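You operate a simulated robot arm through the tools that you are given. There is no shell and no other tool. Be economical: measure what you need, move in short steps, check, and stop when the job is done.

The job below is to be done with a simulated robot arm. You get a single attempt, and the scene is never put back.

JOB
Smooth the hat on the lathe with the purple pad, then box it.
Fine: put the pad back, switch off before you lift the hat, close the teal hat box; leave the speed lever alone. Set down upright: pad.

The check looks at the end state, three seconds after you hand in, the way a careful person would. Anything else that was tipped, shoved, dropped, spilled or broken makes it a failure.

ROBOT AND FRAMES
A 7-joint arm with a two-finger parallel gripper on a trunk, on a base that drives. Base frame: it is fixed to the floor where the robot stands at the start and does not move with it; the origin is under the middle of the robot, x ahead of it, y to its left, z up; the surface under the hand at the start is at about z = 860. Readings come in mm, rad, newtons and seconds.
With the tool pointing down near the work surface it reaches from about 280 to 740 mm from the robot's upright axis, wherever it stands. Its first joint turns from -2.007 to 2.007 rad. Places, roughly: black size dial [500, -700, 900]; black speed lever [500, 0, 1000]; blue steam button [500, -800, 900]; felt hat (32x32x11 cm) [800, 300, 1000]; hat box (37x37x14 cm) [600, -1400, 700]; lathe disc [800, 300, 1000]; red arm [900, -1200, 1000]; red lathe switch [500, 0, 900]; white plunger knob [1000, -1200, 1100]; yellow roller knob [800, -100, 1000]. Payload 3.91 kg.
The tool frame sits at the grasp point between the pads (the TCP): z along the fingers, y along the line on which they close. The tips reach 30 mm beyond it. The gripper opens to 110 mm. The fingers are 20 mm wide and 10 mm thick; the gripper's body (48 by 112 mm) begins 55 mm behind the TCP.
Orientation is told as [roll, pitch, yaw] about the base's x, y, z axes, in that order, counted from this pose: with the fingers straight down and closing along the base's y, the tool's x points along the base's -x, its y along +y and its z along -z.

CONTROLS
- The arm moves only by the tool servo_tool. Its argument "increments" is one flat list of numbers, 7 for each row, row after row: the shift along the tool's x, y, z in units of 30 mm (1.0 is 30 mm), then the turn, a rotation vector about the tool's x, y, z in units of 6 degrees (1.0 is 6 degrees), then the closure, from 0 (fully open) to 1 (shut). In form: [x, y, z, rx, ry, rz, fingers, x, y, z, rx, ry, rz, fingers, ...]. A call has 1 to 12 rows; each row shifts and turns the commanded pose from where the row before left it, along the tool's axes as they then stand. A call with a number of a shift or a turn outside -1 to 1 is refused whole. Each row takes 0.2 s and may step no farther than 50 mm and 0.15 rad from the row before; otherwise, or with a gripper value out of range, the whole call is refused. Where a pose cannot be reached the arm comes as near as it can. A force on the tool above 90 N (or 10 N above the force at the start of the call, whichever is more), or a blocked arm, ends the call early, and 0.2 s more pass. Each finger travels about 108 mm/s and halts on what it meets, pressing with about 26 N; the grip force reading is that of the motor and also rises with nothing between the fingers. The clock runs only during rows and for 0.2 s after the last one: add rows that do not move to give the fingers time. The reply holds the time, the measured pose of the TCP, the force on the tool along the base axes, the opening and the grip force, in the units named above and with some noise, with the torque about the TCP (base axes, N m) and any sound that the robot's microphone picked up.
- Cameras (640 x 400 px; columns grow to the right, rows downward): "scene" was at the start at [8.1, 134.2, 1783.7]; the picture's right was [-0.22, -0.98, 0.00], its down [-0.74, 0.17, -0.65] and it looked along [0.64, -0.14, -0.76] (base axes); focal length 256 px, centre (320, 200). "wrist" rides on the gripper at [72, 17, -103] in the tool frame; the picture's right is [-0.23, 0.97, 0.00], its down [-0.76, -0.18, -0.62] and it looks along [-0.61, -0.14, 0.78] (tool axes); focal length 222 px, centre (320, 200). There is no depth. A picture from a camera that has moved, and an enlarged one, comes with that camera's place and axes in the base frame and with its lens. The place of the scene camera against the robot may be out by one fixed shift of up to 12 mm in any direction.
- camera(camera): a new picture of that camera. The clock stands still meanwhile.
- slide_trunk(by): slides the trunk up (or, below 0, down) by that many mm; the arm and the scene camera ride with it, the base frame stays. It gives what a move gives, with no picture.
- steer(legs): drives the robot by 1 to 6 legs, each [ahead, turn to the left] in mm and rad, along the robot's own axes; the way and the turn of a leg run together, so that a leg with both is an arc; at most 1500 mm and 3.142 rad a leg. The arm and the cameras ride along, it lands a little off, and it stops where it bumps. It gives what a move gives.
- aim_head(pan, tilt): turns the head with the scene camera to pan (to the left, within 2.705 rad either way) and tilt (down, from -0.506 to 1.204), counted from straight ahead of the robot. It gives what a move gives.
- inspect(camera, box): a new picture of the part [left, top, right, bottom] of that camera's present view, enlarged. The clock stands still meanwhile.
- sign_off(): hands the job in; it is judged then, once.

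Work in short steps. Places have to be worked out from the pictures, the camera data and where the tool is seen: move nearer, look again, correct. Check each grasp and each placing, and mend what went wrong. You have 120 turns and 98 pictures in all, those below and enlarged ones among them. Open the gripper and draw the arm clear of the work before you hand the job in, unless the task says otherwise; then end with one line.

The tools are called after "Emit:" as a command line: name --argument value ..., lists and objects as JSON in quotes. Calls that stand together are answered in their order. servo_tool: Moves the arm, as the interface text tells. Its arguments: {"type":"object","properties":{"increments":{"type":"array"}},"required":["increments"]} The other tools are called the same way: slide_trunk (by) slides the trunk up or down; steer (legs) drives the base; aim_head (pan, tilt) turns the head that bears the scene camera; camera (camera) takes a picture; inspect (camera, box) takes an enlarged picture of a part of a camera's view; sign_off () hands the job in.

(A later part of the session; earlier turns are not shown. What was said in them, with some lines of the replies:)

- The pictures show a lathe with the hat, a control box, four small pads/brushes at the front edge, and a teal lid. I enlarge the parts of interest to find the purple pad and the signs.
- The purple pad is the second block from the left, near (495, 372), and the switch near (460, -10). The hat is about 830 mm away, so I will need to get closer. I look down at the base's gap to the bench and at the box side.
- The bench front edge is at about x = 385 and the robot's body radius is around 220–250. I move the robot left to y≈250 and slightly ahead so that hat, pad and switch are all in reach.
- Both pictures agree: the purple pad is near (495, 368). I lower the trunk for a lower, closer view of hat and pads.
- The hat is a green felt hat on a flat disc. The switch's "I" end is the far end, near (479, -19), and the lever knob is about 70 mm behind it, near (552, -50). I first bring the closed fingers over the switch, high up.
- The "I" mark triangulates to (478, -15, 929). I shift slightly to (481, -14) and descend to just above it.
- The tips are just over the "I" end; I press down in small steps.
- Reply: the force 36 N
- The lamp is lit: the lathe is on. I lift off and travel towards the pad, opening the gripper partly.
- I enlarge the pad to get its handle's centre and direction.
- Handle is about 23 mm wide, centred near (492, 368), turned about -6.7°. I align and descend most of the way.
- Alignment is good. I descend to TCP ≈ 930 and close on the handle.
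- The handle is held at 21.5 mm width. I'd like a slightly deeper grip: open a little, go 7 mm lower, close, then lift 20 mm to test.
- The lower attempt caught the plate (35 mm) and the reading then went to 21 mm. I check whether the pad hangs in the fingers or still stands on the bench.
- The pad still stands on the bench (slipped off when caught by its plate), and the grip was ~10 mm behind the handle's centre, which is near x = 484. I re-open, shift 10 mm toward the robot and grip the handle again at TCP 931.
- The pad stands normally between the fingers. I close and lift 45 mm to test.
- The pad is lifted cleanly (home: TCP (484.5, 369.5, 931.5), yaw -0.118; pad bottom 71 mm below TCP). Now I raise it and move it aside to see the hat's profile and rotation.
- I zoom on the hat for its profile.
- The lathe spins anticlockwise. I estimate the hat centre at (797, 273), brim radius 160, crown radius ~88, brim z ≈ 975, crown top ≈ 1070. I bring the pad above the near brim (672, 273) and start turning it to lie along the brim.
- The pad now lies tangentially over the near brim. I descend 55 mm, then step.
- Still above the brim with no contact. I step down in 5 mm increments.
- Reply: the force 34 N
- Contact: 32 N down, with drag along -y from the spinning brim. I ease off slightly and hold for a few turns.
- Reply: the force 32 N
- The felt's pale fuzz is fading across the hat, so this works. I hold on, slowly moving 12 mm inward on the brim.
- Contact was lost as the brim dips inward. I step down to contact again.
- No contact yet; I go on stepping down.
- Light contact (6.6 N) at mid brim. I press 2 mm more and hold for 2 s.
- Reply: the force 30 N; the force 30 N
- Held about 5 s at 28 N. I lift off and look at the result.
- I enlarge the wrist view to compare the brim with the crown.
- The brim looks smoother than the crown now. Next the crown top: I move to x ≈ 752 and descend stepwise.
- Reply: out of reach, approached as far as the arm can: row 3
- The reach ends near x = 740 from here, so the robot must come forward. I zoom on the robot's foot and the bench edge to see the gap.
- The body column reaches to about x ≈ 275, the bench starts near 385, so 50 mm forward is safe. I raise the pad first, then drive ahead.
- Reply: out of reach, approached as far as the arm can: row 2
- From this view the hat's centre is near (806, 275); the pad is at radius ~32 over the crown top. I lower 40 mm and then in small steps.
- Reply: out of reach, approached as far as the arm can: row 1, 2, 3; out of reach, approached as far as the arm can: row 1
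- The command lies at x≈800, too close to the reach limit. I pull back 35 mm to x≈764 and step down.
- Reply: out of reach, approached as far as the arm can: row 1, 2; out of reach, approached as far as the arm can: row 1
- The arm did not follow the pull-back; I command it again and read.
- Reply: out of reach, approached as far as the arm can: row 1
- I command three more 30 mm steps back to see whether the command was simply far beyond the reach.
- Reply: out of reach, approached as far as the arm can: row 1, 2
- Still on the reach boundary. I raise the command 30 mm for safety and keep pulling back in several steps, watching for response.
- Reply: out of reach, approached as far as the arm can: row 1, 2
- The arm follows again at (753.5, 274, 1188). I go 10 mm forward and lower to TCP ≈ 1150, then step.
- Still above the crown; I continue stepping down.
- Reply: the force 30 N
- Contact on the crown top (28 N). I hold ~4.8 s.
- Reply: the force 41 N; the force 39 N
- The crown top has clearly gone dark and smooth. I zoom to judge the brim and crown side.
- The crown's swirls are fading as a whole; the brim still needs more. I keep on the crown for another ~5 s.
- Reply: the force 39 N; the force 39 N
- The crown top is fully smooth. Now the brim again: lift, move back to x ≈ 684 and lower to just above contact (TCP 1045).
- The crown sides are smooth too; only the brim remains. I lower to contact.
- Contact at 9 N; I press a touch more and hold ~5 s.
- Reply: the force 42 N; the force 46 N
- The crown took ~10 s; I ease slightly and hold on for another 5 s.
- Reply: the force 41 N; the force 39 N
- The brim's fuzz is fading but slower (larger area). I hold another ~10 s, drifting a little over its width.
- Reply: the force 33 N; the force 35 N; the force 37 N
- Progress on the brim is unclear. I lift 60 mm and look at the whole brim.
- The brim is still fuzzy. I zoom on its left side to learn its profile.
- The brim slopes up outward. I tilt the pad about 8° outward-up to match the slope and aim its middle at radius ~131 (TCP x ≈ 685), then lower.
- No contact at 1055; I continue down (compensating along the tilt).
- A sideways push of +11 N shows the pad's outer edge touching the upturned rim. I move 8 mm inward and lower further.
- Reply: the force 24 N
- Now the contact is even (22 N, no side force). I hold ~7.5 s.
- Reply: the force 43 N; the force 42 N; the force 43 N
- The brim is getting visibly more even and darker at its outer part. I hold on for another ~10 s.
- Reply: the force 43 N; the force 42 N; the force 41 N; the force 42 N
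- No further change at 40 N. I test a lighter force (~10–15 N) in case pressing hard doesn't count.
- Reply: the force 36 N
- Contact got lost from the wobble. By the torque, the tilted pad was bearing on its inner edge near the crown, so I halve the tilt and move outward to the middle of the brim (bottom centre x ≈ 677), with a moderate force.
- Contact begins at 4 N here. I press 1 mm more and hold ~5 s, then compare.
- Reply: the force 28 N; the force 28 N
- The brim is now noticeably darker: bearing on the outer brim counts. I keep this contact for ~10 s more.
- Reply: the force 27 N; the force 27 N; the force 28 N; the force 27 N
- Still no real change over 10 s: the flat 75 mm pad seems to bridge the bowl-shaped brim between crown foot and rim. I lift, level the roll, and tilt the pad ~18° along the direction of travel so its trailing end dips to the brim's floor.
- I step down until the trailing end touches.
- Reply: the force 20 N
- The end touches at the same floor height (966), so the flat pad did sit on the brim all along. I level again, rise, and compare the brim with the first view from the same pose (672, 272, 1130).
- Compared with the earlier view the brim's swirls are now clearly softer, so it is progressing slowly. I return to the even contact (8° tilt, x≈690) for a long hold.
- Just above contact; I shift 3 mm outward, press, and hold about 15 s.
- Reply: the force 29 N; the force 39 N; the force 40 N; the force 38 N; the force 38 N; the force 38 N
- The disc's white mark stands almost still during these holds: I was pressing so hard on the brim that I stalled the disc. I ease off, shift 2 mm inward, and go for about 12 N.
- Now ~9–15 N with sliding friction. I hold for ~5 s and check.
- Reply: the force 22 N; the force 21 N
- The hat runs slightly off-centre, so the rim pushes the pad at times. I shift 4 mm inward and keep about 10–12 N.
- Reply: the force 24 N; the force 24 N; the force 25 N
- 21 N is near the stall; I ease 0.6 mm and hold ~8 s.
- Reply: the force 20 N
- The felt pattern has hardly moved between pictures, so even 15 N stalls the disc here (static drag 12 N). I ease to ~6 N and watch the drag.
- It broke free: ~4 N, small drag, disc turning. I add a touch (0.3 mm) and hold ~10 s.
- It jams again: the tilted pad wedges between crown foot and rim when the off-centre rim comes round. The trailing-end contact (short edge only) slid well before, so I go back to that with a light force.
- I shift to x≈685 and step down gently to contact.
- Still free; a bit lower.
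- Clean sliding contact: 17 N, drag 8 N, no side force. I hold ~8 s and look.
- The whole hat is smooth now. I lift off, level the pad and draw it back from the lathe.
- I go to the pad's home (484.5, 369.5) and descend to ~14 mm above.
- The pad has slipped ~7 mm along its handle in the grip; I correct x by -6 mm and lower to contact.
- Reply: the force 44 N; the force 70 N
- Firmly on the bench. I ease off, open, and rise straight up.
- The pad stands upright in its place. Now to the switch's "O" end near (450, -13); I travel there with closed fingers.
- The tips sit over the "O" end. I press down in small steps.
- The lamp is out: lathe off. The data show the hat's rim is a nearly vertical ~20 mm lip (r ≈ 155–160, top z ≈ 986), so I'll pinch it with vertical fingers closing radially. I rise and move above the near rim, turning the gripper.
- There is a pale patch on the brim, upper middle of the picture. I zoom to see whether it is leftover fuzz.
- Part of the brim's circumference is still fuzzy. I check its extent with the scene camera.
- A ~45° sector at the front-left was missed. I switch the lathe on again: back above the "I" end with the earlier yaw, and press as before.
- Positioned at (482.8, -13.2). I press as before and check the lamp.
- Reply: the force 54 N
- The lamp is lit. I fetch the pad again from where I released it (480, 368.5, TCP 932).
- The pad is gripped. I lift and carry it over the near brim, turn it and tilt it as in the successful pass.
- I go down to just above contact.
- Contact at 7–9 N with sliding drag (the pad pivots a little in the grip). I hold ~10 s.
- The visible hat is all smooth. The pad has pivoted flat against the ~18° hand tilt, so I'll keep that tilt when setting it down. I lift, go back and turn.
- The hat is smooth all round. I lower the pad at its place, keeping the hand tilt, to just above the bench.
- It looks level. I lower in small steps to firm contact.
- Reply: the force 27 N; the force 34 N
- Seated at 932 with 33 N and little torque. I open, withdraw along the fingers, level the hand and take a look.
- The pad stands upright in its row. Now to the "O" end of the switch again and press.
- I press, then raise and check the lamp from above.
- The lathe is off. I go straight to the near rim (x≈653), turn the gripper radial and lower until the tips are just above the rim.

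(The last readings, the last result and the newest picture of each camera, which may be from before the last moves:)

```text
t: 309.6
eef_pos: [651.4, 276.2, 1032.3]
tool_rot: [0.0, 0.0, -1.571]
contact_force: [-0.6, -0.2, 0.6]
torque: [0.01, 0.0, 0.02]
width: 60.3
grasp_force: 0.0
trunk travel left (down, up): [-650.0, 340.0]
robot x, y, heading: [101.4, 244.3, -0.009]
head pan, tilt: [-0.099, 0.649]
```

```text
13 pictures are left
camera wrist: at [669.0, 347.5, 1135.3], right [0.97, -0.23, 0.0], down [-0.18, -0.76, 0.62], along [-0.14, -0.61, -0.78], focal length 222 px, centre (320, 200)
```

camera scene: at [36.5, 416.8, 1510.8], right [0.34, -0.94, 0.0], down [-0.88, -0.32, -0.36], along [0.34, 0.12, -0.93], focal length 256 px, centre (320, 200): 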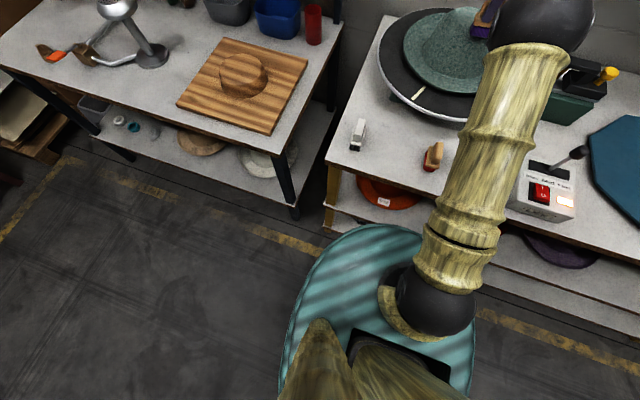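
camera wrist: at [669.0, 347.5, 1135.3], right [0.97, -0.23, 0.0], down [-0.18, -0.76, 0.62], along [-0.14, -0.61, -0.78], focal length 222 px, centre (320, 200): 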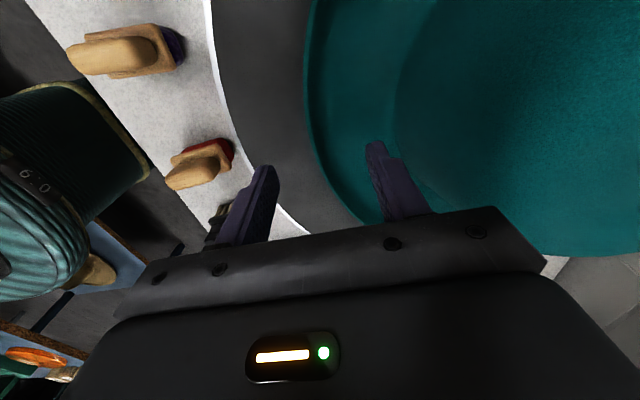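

The rim runs mid-way between the fingers at x≈651. I lower to tip z ≈ 971, close on the lip, and lift gently.

Emit:
servo_tool --increments '[0, 0, 0.5, 0, 0, 0, 0.45, 0, 0, 0.45, 0, 0, 0, 0.45, 0, 0, 0.1, 0, 0, 0, 0.45, 0, 0, 0, 0, 0, 0, 1, 0, 0, 0, 0, 0, 0, 1, 0, 0, 0, 0, 0, 0, 1, 0, 0, 0, 0, 0, 0, 1]'

Emit:
servo_tool --increments '[0, 0, -0.3, 0, 0, 0, 1, 0, 0, -0.3, 0, 0, 0, 1, 0, 0, -0.4, 0, 0, 0, 1, 0, 0, -0.5, 0, 0, 0, 1, 0, 0, -0.5, 0, 0, 0, 1, 0, 0, 0, 0, 0, 0, 1]'

Emit:
inspect --camera "scene" --box '[220, 120, 440, 280]'

```text
t: 311.2
eef_pos: [651.2, 274.9, 1002.4]
tool_rot: [-0.002, -0.001, -1.572]
contact_force: [-1.6, -3.7, 0.7]
torque: [-0.08, 0.0, -0.57]
width: 8.2
grasp_force: 25.9
trunk travel left (down, up): [-650.0, 340.0]
robot x, y, heading: [96.3, 241.7, -0.005]
head pan, tilt: [-0.099, 0.649]
```

```text
t: 312.6
eef_pos: [653.6, 276.0, 1063.4]
tool_rot: [-0.001, -0.001, -1.57]
contact_force: [0.0, -1.8, -0.8]
torque: [-0.1, 0.19, -0.33]
width: 6.6
grasp_force: 26.0
trunk travel left (down, up): [-650.0, 340.0]
robot x, y, heading: [96.8, 246.7, -0.004]
head pan, tilt: [-0.099, 0.649]
```

```text
2.50 times, centred on (330, 200) of scene
camera zoom: at [116.7, 386.9, 1551.1], right [-0.1, -0.99, 0.0], down [-0.6, 0.06, -0.8], along [0.79, -0.08, -0.6], focal length 640 px, centre (295, 200)
```

zoom: 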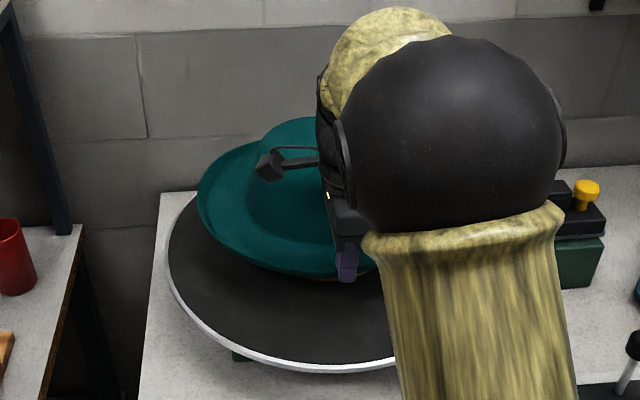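

The hat is lifted and hangs nearly level. I raise the trunk, draw the arm in, back away, and drive (backing, hat facing the free left side) toward the box side.

Emit:
slide_trunk --by 160

Emit:
servo_tool --increments '[0, -0.8, 0, 0, 0, 0, 1, 0, -0.8, 0, 0, 0, 0, 1, 0, -0.8, 0, 0, 0, 0, 1, 0, -0.8, 0, 0, 0, 0, 1, 0, -0.8, 0, 0, 0, 0, 1, 0, -0.8, 0, 0, 0, 0, 1]'

Emit:
steer --legs '[[-250, 0], [0, 1.571], [-832, 0], [-832, 0], [0, -1.571]]'

Emit:
aim_head --pan 0.0 --tilt 0.75

Emit:
camera --camera "scene"

```text
t: 314.4
eef_pos: [653.8, 277.2, 1222.1]
tool_rot: [-0.003, 0.0, -1.57]
contact_force: [0.4, -0.3, -1.0]
torque: [-0.03, 0.22, 0.02]
width: 6.4
grasp_force: 25.3
trunk travel left (down, up): [-810.0, 180.0]
robot x, y, heading: [97.6, 241.9, -0.001]
head pan, tilt: [-0.099, 0.649]
```

```text
t: 315.8
eef_pos: [507.4, 275.8, 1224.3]
tool_rot: [0.001, -0.001, -1.572]
contact_force: [-0.6, -0.3, -1.9]
torque: [0.0, 0.2, 0.01]
width: 6.5
grasp_force: 26.2
trunk travel left (down, up): [-810.0, 180.0]
robot x, y, heading: [95.6, 242.4, -0.0]
head pan, tilt: [-0.099, 0.649]
```

```text
t: 338.3
eef_pos: [180.3, -1415.2, 1223.1]
tool_rot: [-0.002, 0.0, -1.639]
contact_force: [0.4, 0.3, -1.1]
torque: [-0.03, 0.22, 0.0]
width: 6.7
grasp_force: 25.8
trunk travel left (down, up): [-810.0, 180.0]
robot x, y, heading: [-234.1, -1421.1, -0.066]
head pan, tilt: [-0.099, 0.649]
```

```text
t: 339.0
eef_pos: [180.1, -1416.1, 1225.2]
tool_rot: [-0.001, -0.001, -1.638]
contact_force: [1.1, -0.4, -1.8]
torque: [-0.02, 0.23, 0.01]
width: 6.4
grasp_force: 25.7
trunk travel left (down, up): [-810.0, 180.0]
robot x, y, heading: [-234.7, -1418.4, -0.069]
head pan, tilt: [0.0, 0.75]
```

```text
11 pictures are left
camera scene: at [-207.3, -1270.7, 1702.5], right [-0.07, -1.0, 0.0], down [-0.68, 0.05, -0.73], along [0.73, -0.05, -0.68], focal length 256 px, centre (320, 200)
```

scene: 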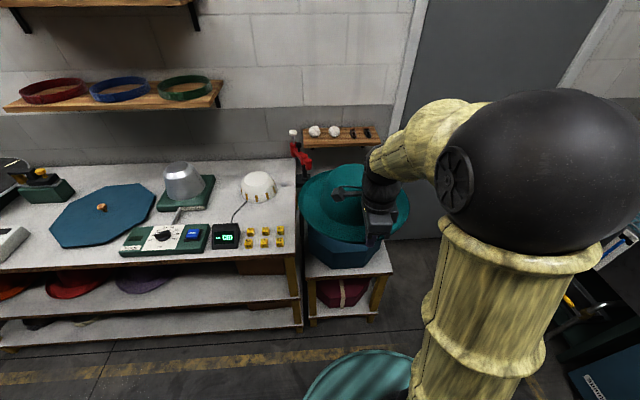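

The hat hangs in front of the robot and the box stands on a low table behind it. I zoom on the box to fix its position.

Emit:
inspect --camera "scene" --box '[270, 130, 430, 330]'

Emit:
camera --camera "wrist"

```text
2.00 times, centred on (350, 230) of scene
camera zoom: at [-207.3, -1270.7, 1702.5], right [-0.07, -1.0, 0.0], down [-0.68, 0.05, -0.73], along [0.73, -0.05, -0.68], focal length 512 px, centre (260, 140)
```

zoom: 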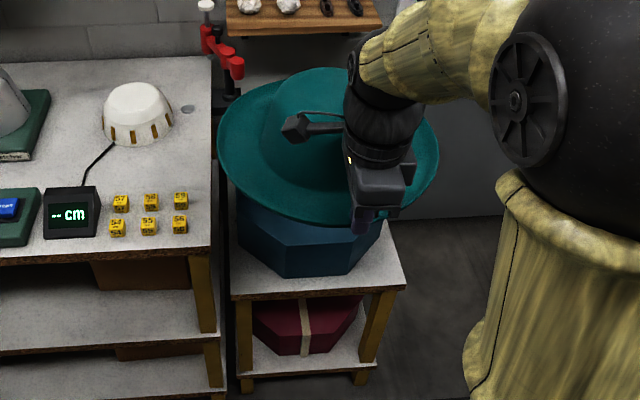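

```text
9 pictures are left
camera wrist: at [201.6, -1345.8, 1326.2], right [0.96, -0.29, 0.0], down [-0.23, -0.75, 0.62], along [-0.18, -0.6, -0.78], focal length 222 px, centre (320, 200)
```

wrist: 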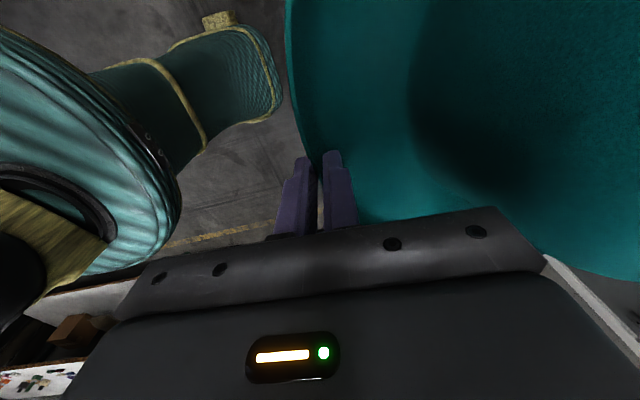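

From the table geometry and a check on where the gripper appears, I judge the box centre at about (655, -1452), table top z ≈ 604, box rim ≈ 745. I drive ahead 240, shift the hat over it, and lower the trunk until the hat is just above the rim.

Emit:
steer --legs '[[240, 0]]'

Emit:
servo_tool --increments '[-0.29, 0.98, 0, 0, 0, 0, 1, -0.29, 0.98, 0, 0, 0, 0, 1, -0.29, 0.98, 0, 0, 0, 0, 1, 0, 0, 0, 0, 0, 0, 1]'

Emit:
slide_trunk --by -385

Emit:
aim_head --pan -0.25 --tilt 0.85

Emit:
camera --camera "scene"

```text
t: 341.0
eef_pos: [418.7, -1430.8, 1222.2]
tool_rot: [-0.001, 0.001, -1.635]
contact_force: [0.6, -0.1, -1.2]
torque: [-0.02, 0.27, 0.02]
width: 6.4
grasp_force: 26.1
trunk travel left (down, up): [-810.0, 180.0]
robot x, y, heading: [3.7, -1436.1, -0.067]
head pan, tilt: [0.0, 0.75]
```

```text
t: 342.0
eef_pos: [505.0, -1461.9, 1225.0]
tool_rot: [0.0, 0.0, -1.636]
contact_force: [-0.4, 0.5, -1.6]
torque: [-0.04, 0.21, -0.01]
width: 6.3
grasp_force: 25.3
trunk travel left (down, up): [-810.0, 180.0]
robot x, y, heading: [3.8, -1431.7, -0.069]
head pan, tilt: [0.0, 0.75]
```

```text
t: 345.7
eef_pos: [506.0, -1461.6, 839.6]
tool_rot: [-0.001, -0.002, -1.637]
contact_force: [-0.5, -0.3, -0.9]
torque: [-0.01, 0.22, 0.0]
width: 6.4
grasp_force: 26.2
trunk travel left (down, up): [-425.0, 565.0]
robot x, y, heading: [4.3, -1438.1, -0.071]
head pan, tilt: [0.0, 0.75]
```

```text
t: 346.5
eef_pos: [505.8, -1464.0, 838.6]
tool_rot: [-0.003, 0.0, -1.635]
contact_force: [-0.8, 0.6, -1.8]
torque: [0.0, 0.21, -0.03]
width: 6.7
grasp_force: 25.4
trunk travel left (down, up): [-425.0, 565.0]
robot x, y, heading: [6.1, -1435.2, -0.071]
head pan, tilt: [-0.25, 0.85]
```

```text
8 pictures are left
camera scene: at [22.9, -1305.5, 1309.4], right [-0.31, -0.95, 0.0], down [-0.71, 0.23, -0.66], along [0.63, -0.2, -0.75], focal length 256 px, centre (320, 200)
```

scene: 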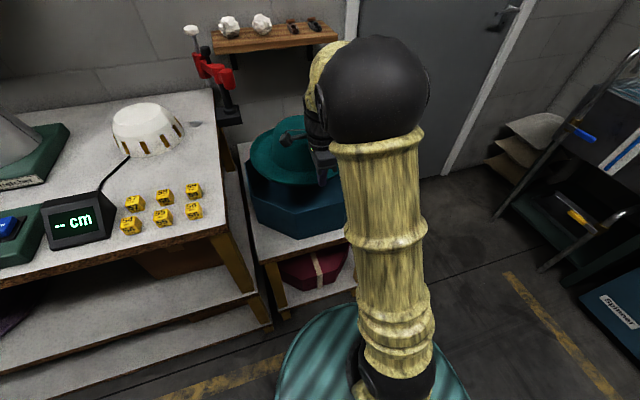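

I zoom on the hat and box rim to judge the alignment.

Emit:
inspect --camera "scene" --box '[220, 95, 360, 265]'

```text
2.35 times, centred on (290, 180) of scene
camera zoom: at [22.9, -1305.5, 1309.4], right [-0.31, -0.95, 0.0], down [-0.71, 0.23, -0.66], along [0.63, -0.2, -0.75], focal length 603 px, centre (391, 247)
```

zoom: 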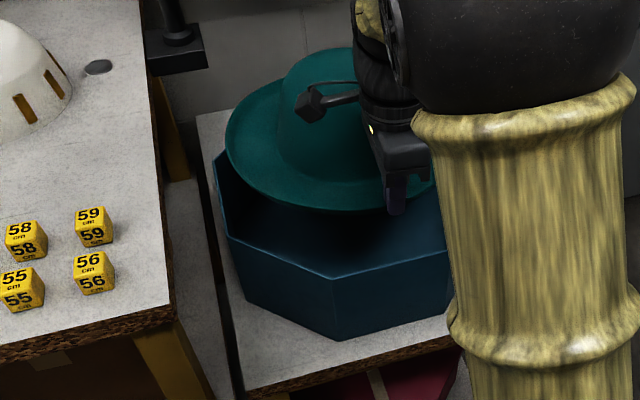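

Rim vertices give a box centre of (666, -1446) with rim z ≈ 750; the hat's centre is about (661, -1447): well aligned. I nudge 4 mm forward, lower the hat 134 mm into the box, open just slightly, and raise.

Emit:
servo_tool --increments '[0, 0.15, 0, 0, 0, 0, 1]'

Emit:
slide_trunk --by -100

Emit:
slide_trunk --by -34

Emit:
inspect --camera "scene" --box '[220, 65, 360, 235]'

```text
t: 346.9
eef_pos: [510.3, -1462.2, 839.2]
tool_rot: [0.0, -0.001, -1.635]
contact_force: [-1.0, 0.4, -1.3]
torque: [-0.02, 0.19, 0.0]
width: 6.3
grasp_force: 26.0
trunk travel left (down, up): [-425.0, 565.0]
robot x, y, heading: [5.8, -1437.8, -0.063]
head pan, tilt: [-0.25, 0.85]
```

```text
t: 348.2
eef_pos: [509.5, -1462.8, 739.0]
tool_rot: [0.0, 0.0, -1.636]
contact_force: [-0.2, 0.3, -1.5]
torque: [-0.05, 0.24, 0.02]
width: 6.4
grasp_force: 26.4
trunk travel left (down, up): [-325.0, 665.0]
robot x, y, heading: [3.9, -1437.0, -0.065]
head pan, tilt: [-0.25, 0.85]
```

```text
t: 349.0
eef_pos: [510.3, -1463.2, 704.2]
tool_rot: [-0.002, 0.0, -1.635]
contact_force: [0.9, 0.3, -0.5]
torque: [-0.02, 0.23, -0.03]
width: 6.5
grasp_force: 25.9
trunk travel left (down, up): [-291.0, 699.0]
robot x, y, heading: [7.3, -1433.3, -0.067]
head pan, tilt: [-0.25, 0.85]
```

```text
2.35 times, centred on (290, 150) of scene
camera zoom: at [22.8, -1305.6, 1175.4], right [-0.31, -0.95, 0.0], down [-0.71, 0.23, -0.66], along [0.63, -0.21, -0.75], focal length 603 px, centre (391, 318)
```

zoom: 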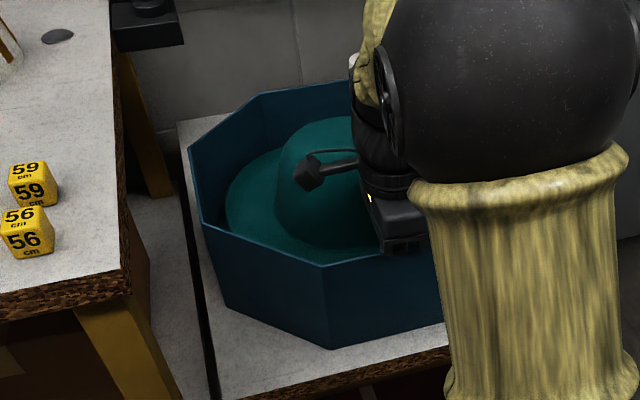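

The hat is inside the box without touching the walls. I release by opening only slightly, raise the trunk, and drive to the lid on the bench (knob near (678, -375)).

Emit:
servo_tool --increments '[0, 0, 0, 0, 0, 0, 0.84, 0, 0, 0, 0, 0, 0, 0.84, 0, 0, -0.3, 0, 0, 0, 0.84, 0, 0, -0.5, 0, 0, 0, 0.84, 0, 0, -1, 0, 0, 0, 0.84, 0, 0, -1, 0, 0, 0, 0.84]'

Emit:
slide_trunk --by 330

Emit:
inspect --camera "scene" --box '[180, 100, 420, 300]'

Emit:
steer --legs '[[-150, 0], [0, 1.638], [1050, 0], [0, -1.571], [190, 0]]'

Emit:
camera --camera "wrist"

```text
t: 350.4
eef_pos: [508.9, -1463.0, 790.9]
tool_rot: [-0.003, -0.001, -1.635]
contact_force: [0.5, -0.1, 0.0]
torque: [-0.02, 0.02, 0.01]
width: 17.4
grasp_force: 0.0
trunk travel left (down, up): [-291.0, 699.0]
robot x, y, heading: [6.7, -1436.4, -0.063]
head pan, tilt: [-0.25, 0.85]
```

```text
t: 353.6
eef_pos: [509.5, -1463.1, 1119.6]
tool_rot: [-0.001, 0.001, -1.635]
contact_force: [-0.7, -0.4, -0.1]
torque: [-0.01, -0.02, -0.01]
width: 17.8
grasp_force: 0.1
trunk travel left (down, up): [-621.0, 369.0]
robot x, y, heading: [7.0, -1434.2, -0.065]
head pan, tilt: [-0.25, 0.85]
```

```text
2.00 times, centred on (300, 200) of scene
camera zoom: at [22.8, -1305.5, 1505.4], right [-0.31, -0.95, 0.0], down [-0.71, 0.23, -0.66], along [0.63, -0.21, -0.75], focal length 512 px, centre (360, 200)
```

zoom: 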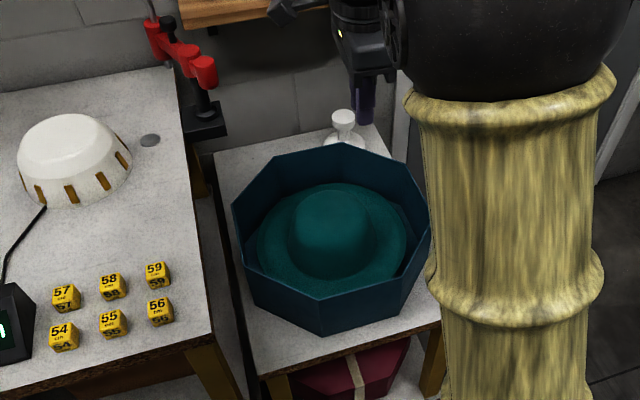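

```text
t: 373.5
eef_pos: [575.1, -380.6, 1119.4]
tool_rot: [-0.002, -0.002, -1.57]
contact_force: [-0.2, 0.4, -0.9]
torque: [0.0, 0.0, -0.01]
width: 17.6
grasp_force: 0.1
trunk travel left (down, up): [-621.0, 369.0]
robot x, y, heading: [70.0, -388.2, 0.006]
head pan, tilt: [-0.25, 0.85]
```

```text
4 pictures are left
camera wrist: at [592.2, -309.9, 1221.9], right [0.97, -0.22, 0.0], down [-0.17, -0.76, 0.62], along [-0.14, -0.61, -0.78], focal length 222 px, centre (320, 200)
```

wrist: 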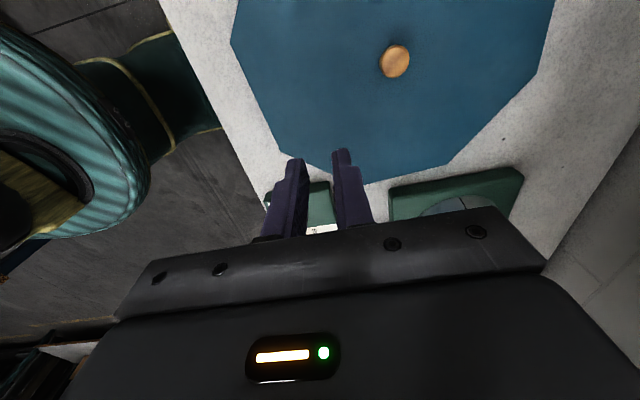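

The hat lies upright in the box. The lid's knob is at (674, -369, ~897) and the lid is turned about +4.8° against the box's axes. I go above the knob and descend.

Emit:
servo_tool --increments '[0.1, 0.825, 0, 0, 0, 0, 0.4, 0.1, 0.825, 0, 0, 0, 0, 0.4, 0.1, 0.825, 0, 0, 0, 0, 0.4, 0.09, 0.825, 0, 0, 0, 0, 0.4, 0, 0, 1, 0, 0, 0, 0.4, 0, 0, 1, 0, 0, 0, 0.4, 0, 0, 1, 0, 0, 0, 0.4, 0, 0, 1, 0, 0, 0, 0.4, 0, 0, 1, 0, 0, 0, 0.4, 0, 0, 0.8, 0, 0, 0, 0.4, 0, 0, 0, 0, 0, 0, 0.4]'

Emit:
camera --camera "wrist"

```text
t: 375.9
eef_pos: [675.3, -369.9, 944.8]
tool_rot: [-0.002, 0.0, -1.571]
contact_force: [0.8, -0.2, -0.3]
torque: [-0.03, 0.01, 0.0]
width: 66.1
grasp_force: 0.1
trunk travel left (down, up): [-621.0, 369.0]
robot x, y, heading: [73.5, -386.6, 0.005]
head pan, tilt: [-0.25, 0.85]
```

```text
3 pictures are left
camera wrist: at [692.1, -298.4, 1047.1], right [0.97, -0.22, 0.0], down [-0.18, -0.76, 0.62], along [-0.14, -0.61, -0.78], focal length 222 px, centre (320, 200)
```

wrist: 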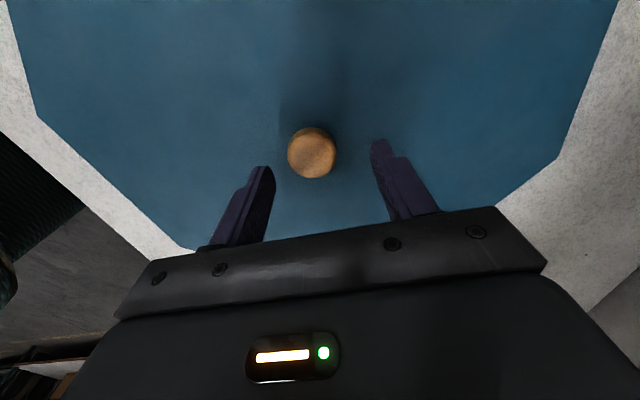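

The knob is 36 mm wide, centred at (669.5, -371). I shift 5 mm, descend to TCP 912 and close.

Emit:
servo_tool --increments '[-0.03, -0.17, 0.5, 0, 0, 0, 0.4, 0, 0, 0.5, 0, 0, 0, 0.4, 0, 0, 0.1, 0, 0, 0, 0.4, 0, 0, 0, 0, 0, 0, 0.4]'

Emit:
servo_tool --increments '[0, 0, 0.1, 0, 0, 0, 0.4, 0, 0, 0, 0, 0, 0, 0.4]'

Emit:
servo_tool --increments '[0, 0, 0, 0, 0, 0, 1, 0, 0, 0, 0, 0, 0, 1, 0, 0, 0, 0, 0, 0, 1, 0, 0, 0, 0, 0, 0, 1]'

Emit:
servo_tool --increments '[0, 0, -0.3, 0, 0, 0, 1, 0, 0, -0.4, 0, 0, 0, 1, 0, 0, -0.5, 0, 0, 0, 1, 0, 0, -0.8, 0, 0, 0, 1, 0, 0, 0, 0, 0, 0, 1]'

```text
t: 376.9
eef_pos: [669.8, -370.0, 912.3]
tool_rot: [-0.002, -0.001, -1.569]
contact_force: [0.4, -0.1, -0.6]
torque: [-0.02, -0.03, -0.03]
width: 65.9
grasp_force: 0.4
trunk travel left (down, up): [-621.0, 369.0]
robot x, y, heading: [71.8, -387.8, 0.002]
head pan, tilt: [-0.25, 0.85]
```

```text
t: 377.5
eef_pos: [668.9, -370.9, 911.4]
tool_rot: [0.002, 0.0, -1.569]
contact_force: [2.7, -1.1, 21.8]
torque: [-0.06, 0.69, 0.03]
width: 65.0
grasp_force: 0.0
trunk travel left (down, up): [-621.0, 369.0]
robot x, y, heading: [69.6, -387.3, 0.003]
head pan, tilt: [-0.25, 0.85]
```

```text
t: 378.5
eef_pos: [670.3, -370.0, 912.1]
tool_rot: [0.006, 0.001, -1.567]
contact_force: [14.4, -0.8, 34.1]
torque: [0.13, 0.96, -0.21]
width: 37.9
grasp_force: 26.2
trunk travel left (down, up): [-621.0, 369.0]
robot x, y, heading: [72.0, -388.1, 0.004]
head pan, tilt: [-0.25, 0.85]
```

```text
t: 379.7
eef_pos: [669.3, -371.5, 969.8]
tool_rot: [0.0, -0.001, -1.568]
contact_force: [-0.2, 0.8, -2.1]
torque: [0.02, 0.02, 0.02]
width: 33.0
grasp_force: 25.8
trunk travel left (down, up): [-621.0, 369.0]
robot x, y, heading: [71.5, -385.4, 0.006]
head pan, tilt: [-0.25, 0.85]
```

The lid is held (33 mm on the knob, ~2 N load). I raise the trunk, draw in, and drive back to the box the same way as with the hat.

Emit:
slide_trunk --by 170

Emit:
servo_tool --increments '[0, -0.8, 0, 0, 0, 0, 1, 0, -0.8, 0, 0, 0, 0, 1, 0, -0.8, 0, 0, 0, 0, 1, 0, -0.8, 0, 0, 0, 0, 1, 0, -0.8, 0, 0, 0, 0, 1]'

Emit:
steer --legs '[[-250, 0], [0, 1.571], [-530, 0], [-530, 0], [0, -1.571]]'

```text
t: 381.6
eef_pos: [669.3, -370.7, 1139.9]
tool_rot: [0.001, 0.0, -1.569]
contact_force: [-0.4, -0.6, -1.1]
torque: [-0.05, -0.02, 0.01]
width: 32.7
grasp_force: 25.7
trunk travel left (down, up): [-791.0, 199.0]
robot x, y, heading: [70.5, -391.3, 0.006]
head pan, tilt: [-0.25, 0.85]
```

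```text
t: 382.8
eef_pos: [547.5, -371.8, 1139.6]
tool_rot: [0.002, 0.001, -1.567]
contact_force: [0.3, 0.3, -1.7]
torque: [-0.02, 0.02, 0.0]
width: 33.1
grasp_force: 25.7
trunk travel left (down, up): [-791.0, 199.0]
robot x, y, heading: [68.3, -386.4, -0.001]
head pan, tilt: [-0.25, 0.85]
```

```text
t: 402.1
eef_pos: [274.4, -1441.3, 1138.3]
tool_rot: [-0.001, -0.001, -1.582]
contact_force: [0.7, -0.1, -1.2]
torque: [-0.02, -0.04, 0.01]
width: 33.0
grasp_force: 25.7
trunk travel left (down, up): [-791.0, 199.0]
robot x, y, heading: [-198.8, -1450.6, -0.009]
head pan, tilt: [-0.25, 0.85]
```

Arrived with heading ≈ -0.012. I drive 270 ahead, centre the lid over (661, -1452), turn it -4° and lower to ~35 mm above the rim for a look.

Emit:
steer --legs '[[270, 0]]'

Emit:
servo_tool --increments '[-0.05, 0.98, 0, 0, 0, 0, 1, -0.05, 0.98, 0, 0, 0, 0, 1, -0.05, 0.98, 0, 0, 0, 0, 1, -0.05, 0.96, 0, 0, 0, 0, 1, 0, 0, 0, 0, 0, 0.67, 1, 0, 0, 0, 0, 0, 0, 1]'

Emit:
slide_trunk --by -300

Emit:
inspect --camera "scene" --box '[180, 60, 420, 260]'

```text
t: 404.2
eef_pos: [544.0, -1448.0, 1139.2]
tool_rot: [-0.002, 0.001, -1.587]
contact_force: [-0.3, -0.1, -2.2]
torque: [-0.02, 0.04, -0.02]
width: 32.5
grasp_force: 26.7
trunk travel left (down, up): [-791.0, 199.0]
robot x, y, heading: [63.9, -1456.1, -0.017]
head pan, tilt: [-0.25, 0.85]
```

```text
t: 405.6
eef_pos: [659.5, -1455.3, 1137.1]
tool_rot: [-0.003, 0.001, -1.657]
contact_force: [0.1, -0.2, -1.2]
torque: [0.02, 0.01, 0.02]
width: 32.8
grasp_force: 26.0
trunk travel left (down, up): [-791.0, 199.0]
robot x, y, heading: [64.7, -1459.1, -0.016]
head pan, tilt: [-0.25, 0.85]
```

```text
t: 408.6
eef_pos: [657.7, -1455.5, 838.0]
tool_rot: [-0.001, 0.001, -1.656]
contact_force: [-0.3, -0.4, -2.2]
torque: [0.03, 0.03, 0.0]
width: 32.9
grasp_force: 26.2
trunk travel left (down, up): [-491.0, 499.0]
robot x, y, heading: [68.1, -1457.9, -0.015]
head pan, tilt: [-0.25, 0.85]
```

```text
2.00 times, centred on (300, 160) of scene
camera zoom: at [74.7, -1324.2, 1375.5], right [-0.26, -0.96, 0.0], down [-0.72, 0.2, -0.66], along [0.64, -0.17, -0.75], focal length 512 px, centre (360, 280)
```

zoom: 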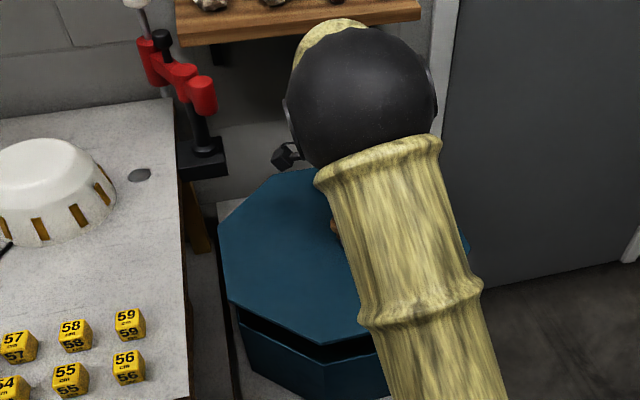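

The lid hovers over the box. I spend one picture on a close zoom of the left-front corners of lid and box to compare them.

Emit:
inspect --camera "scene" --box '[280, 160, 385, 265]'

```text
3.81 times, centred on (332, 212) of scene
camera zoom: at [74.7, -1324.2, 1375.5], right [-0.26, -0.96, 0.0], down [-0.72, 0.2, -0.66], along [0.64, -0.17, -0.75], focal length 976 px, centre (272, 152)
```

zoom: 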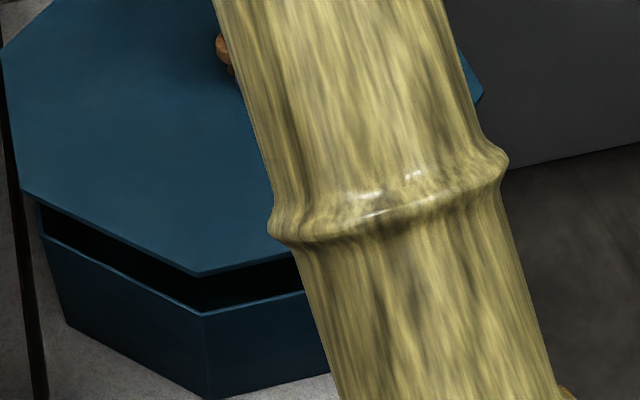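

Comparing both in the same picture: lid centre (658, -1455), box centre (654, -1454), lid turned ~1° too far. I correct 4 mm and 1°, lower, and feel for contact.

Emit:
servo_tool --increments '[0.03, -0.13, 0, 0, 0, 0.17, 1, 0, 0, 0, 0, 0, 0, 1]'

Emit:
slide_trunk --by -36

Emit:
servo_tool --increments '[0, 0, 0.15, 0, 0, 0, 1, 0, 0, 0.1, 0, 0, 0, 1]'

Emit:
servo_tool --increments '[0, 0, 0.1, 0, 0, 0, 1, 0, 0, 0.1, 0, 0, 0, 1]'

```text
t: 409.2
eef_pos: [653.7, -1454.6, 838.0]
tool_rot: [-0.002, -0.001, -1.676]
contact_force: [0.1, 0.0, -1.1]
torque: [0.02, 0.0, 0.0]
width: 33.0
grasp_force: 26.0
trunk travel left (down, up): [-491.0, 499.0]
robot x, y, heading: [66.7, -1456.8, -0.016]
head pan, tilt: [-0.25, 0.85]
```

```text
t: 410.1
eef_pos: [654.8, -1453.7, 802.4]
tool_rot: [-0.002, 0.0, -1.676]
contact_force: [-0.2, -0.5, -1.0]
torque: [0.02, 0.0, -0.03]
width: 32.8
grasp_force: 25.6
trunk travel left (down, up): [-455.0, 535.0]
robot x, y, heading: [67.5, -1456.3, -0.018]
head pan, tilt: [-0.25, 0.85]
```

```text
t: 410.6
eef_pos: [654.4, -1455.6, 794.0]
tool_rot: [0.001, 0.0, -1.675]
contact_force: [-0.9, 0.0, -1.6]
torque: [0.01, 0.01, 0.02]
width: 33.0
grasp_force: 26.2
trunk travel left (down, up): [-455.0, 535.0]
robot x, y, heading: [63.9, -1456.1, -0.015]
head pan, tilt: [-0.25, 0.85]
```

```text
t: 411.2
eef_pos: [653.2, -1454.8, 793.7]
tool_rot: [0.008, 0.003, -1.675]
contact_force: [0.7, 1.4, 31.7]
torque: [-0.21, 0.32, 0.09]
width: 33.0
grasp_force: 26.5
trunk travel left (down, up): [-455.0, 535.0]
robot x, y, heading: [64.0, -1458.1, -0.018]
head pan, tilt: [-0.25, 0.85]
```

Contact at TCP 793.7, which should be about seated. I use the last picture to check the seam between lid and box.

Emit:
inspect --camera "scene" --box '[280, 150, 385, 255]'

```text
3.81 times, centred on (332, 202) of scene
camera zoom: at [71.8, -1324.0, 1340.1], right [-0.26, -0.96, 0.0], down [-0.72, 0.2, -0.66], along [0.64, -0.17, -0.75], focal length 976 px, centre (272, 190)
```

zoom: 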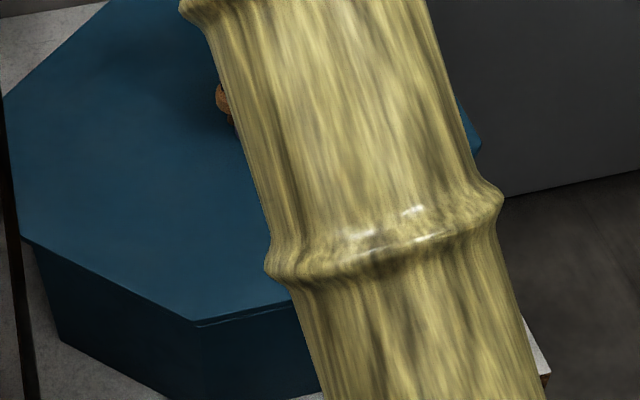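

The lid lies flush on the box with no gap. I ease off, open the fingers fully, rise, and back the robot away.

Emit:
servo_tool --increments '[0, 0, -0.05, 0, 0, 0, 1, 0, 0, 0, 0, 0, 0, 0.4, 0, 0, 0, 0, 0, 0, 0.4, 0, 0, 0, 0, 0, 0, 0.4, 0, 0, -0.3, 0, 0, 0, 0.4, 0, 0, -0.7, 0, 0, 0, 0.2, 0, 0, -1, 0, 0, 0, 0.2, 0, 0, -1, 0, 0, 0, 0, 0, 0, -1, 0, 0, 0, 0, 0, 0, -1, 0, 0, 0, 0]'

Emit:
slide_trunk --by 200

Emit:
steer --legs '[[-250, 0]]'

```text
t: 413.4
eef_pos: [656.1, -1455.8, 938.6]
tool_rot: [-0.002, 0.0, -1.675]
contact_force: [-0.6, 0.2, 0.4]
torque: [-0.01, -0.03, 0.0]
width: 110.1
grasp_force: 0.1
trunk travel left (down, up): [-455.0, 535.0]
robot x, y, heading: [68.1, -1455.6, -0.017]
head pan, tilt: [-0.25, 0.85]
```

```text
t: 415.6
eef_pos: [657.5, -1455.6, 1138.7]
tool_rot: [-0.002, -0.001, -1.675]
contact_force: [0.2, 0.3, -1.1]
torque: [0.0, -0.03, 0.0]
width: 109.8
grasp_force: 0.2
trunk travel left (down, up): [-655.0, 335.0]
robot x, y, heading: [64.6, -1452.6, -0.018]
head pan, tilt: [-0.25, 0.85]
```

```text
t: 417.7
eef_pos: [400.4, -1453.1, 1138.7]
tool_rot: [0.0, -0.001, -1.678]
contact_force: [0.0, 0.2, 0.0]
torque: [0.01, 0.01, -0.03]
width: 109.8
grasp_force: 0.1
trunk travel left (down, up): [-655.0, 335.0]
robot x, y, heading: [-188.5, -1454.5, -0.016]
head pan, tilt: [-0.25, 0.85]
```

The hand is empty and open (force ≈ 0), so the lid stayed on the box, and the robot is clear. I hand the job in.

Emit:
sign_off

```text
The job is handed in.
```

The hat is smooth all round as far as the pictures show and lies in the teal box with the lid on. The purple pad is back upright in its row, within about 1 cm of its old spot. The lathe was off before I lifted the hat, and I left the speed lever alone. I had no pictures left after letting go of the lid, but the last one showed it flush on the box.
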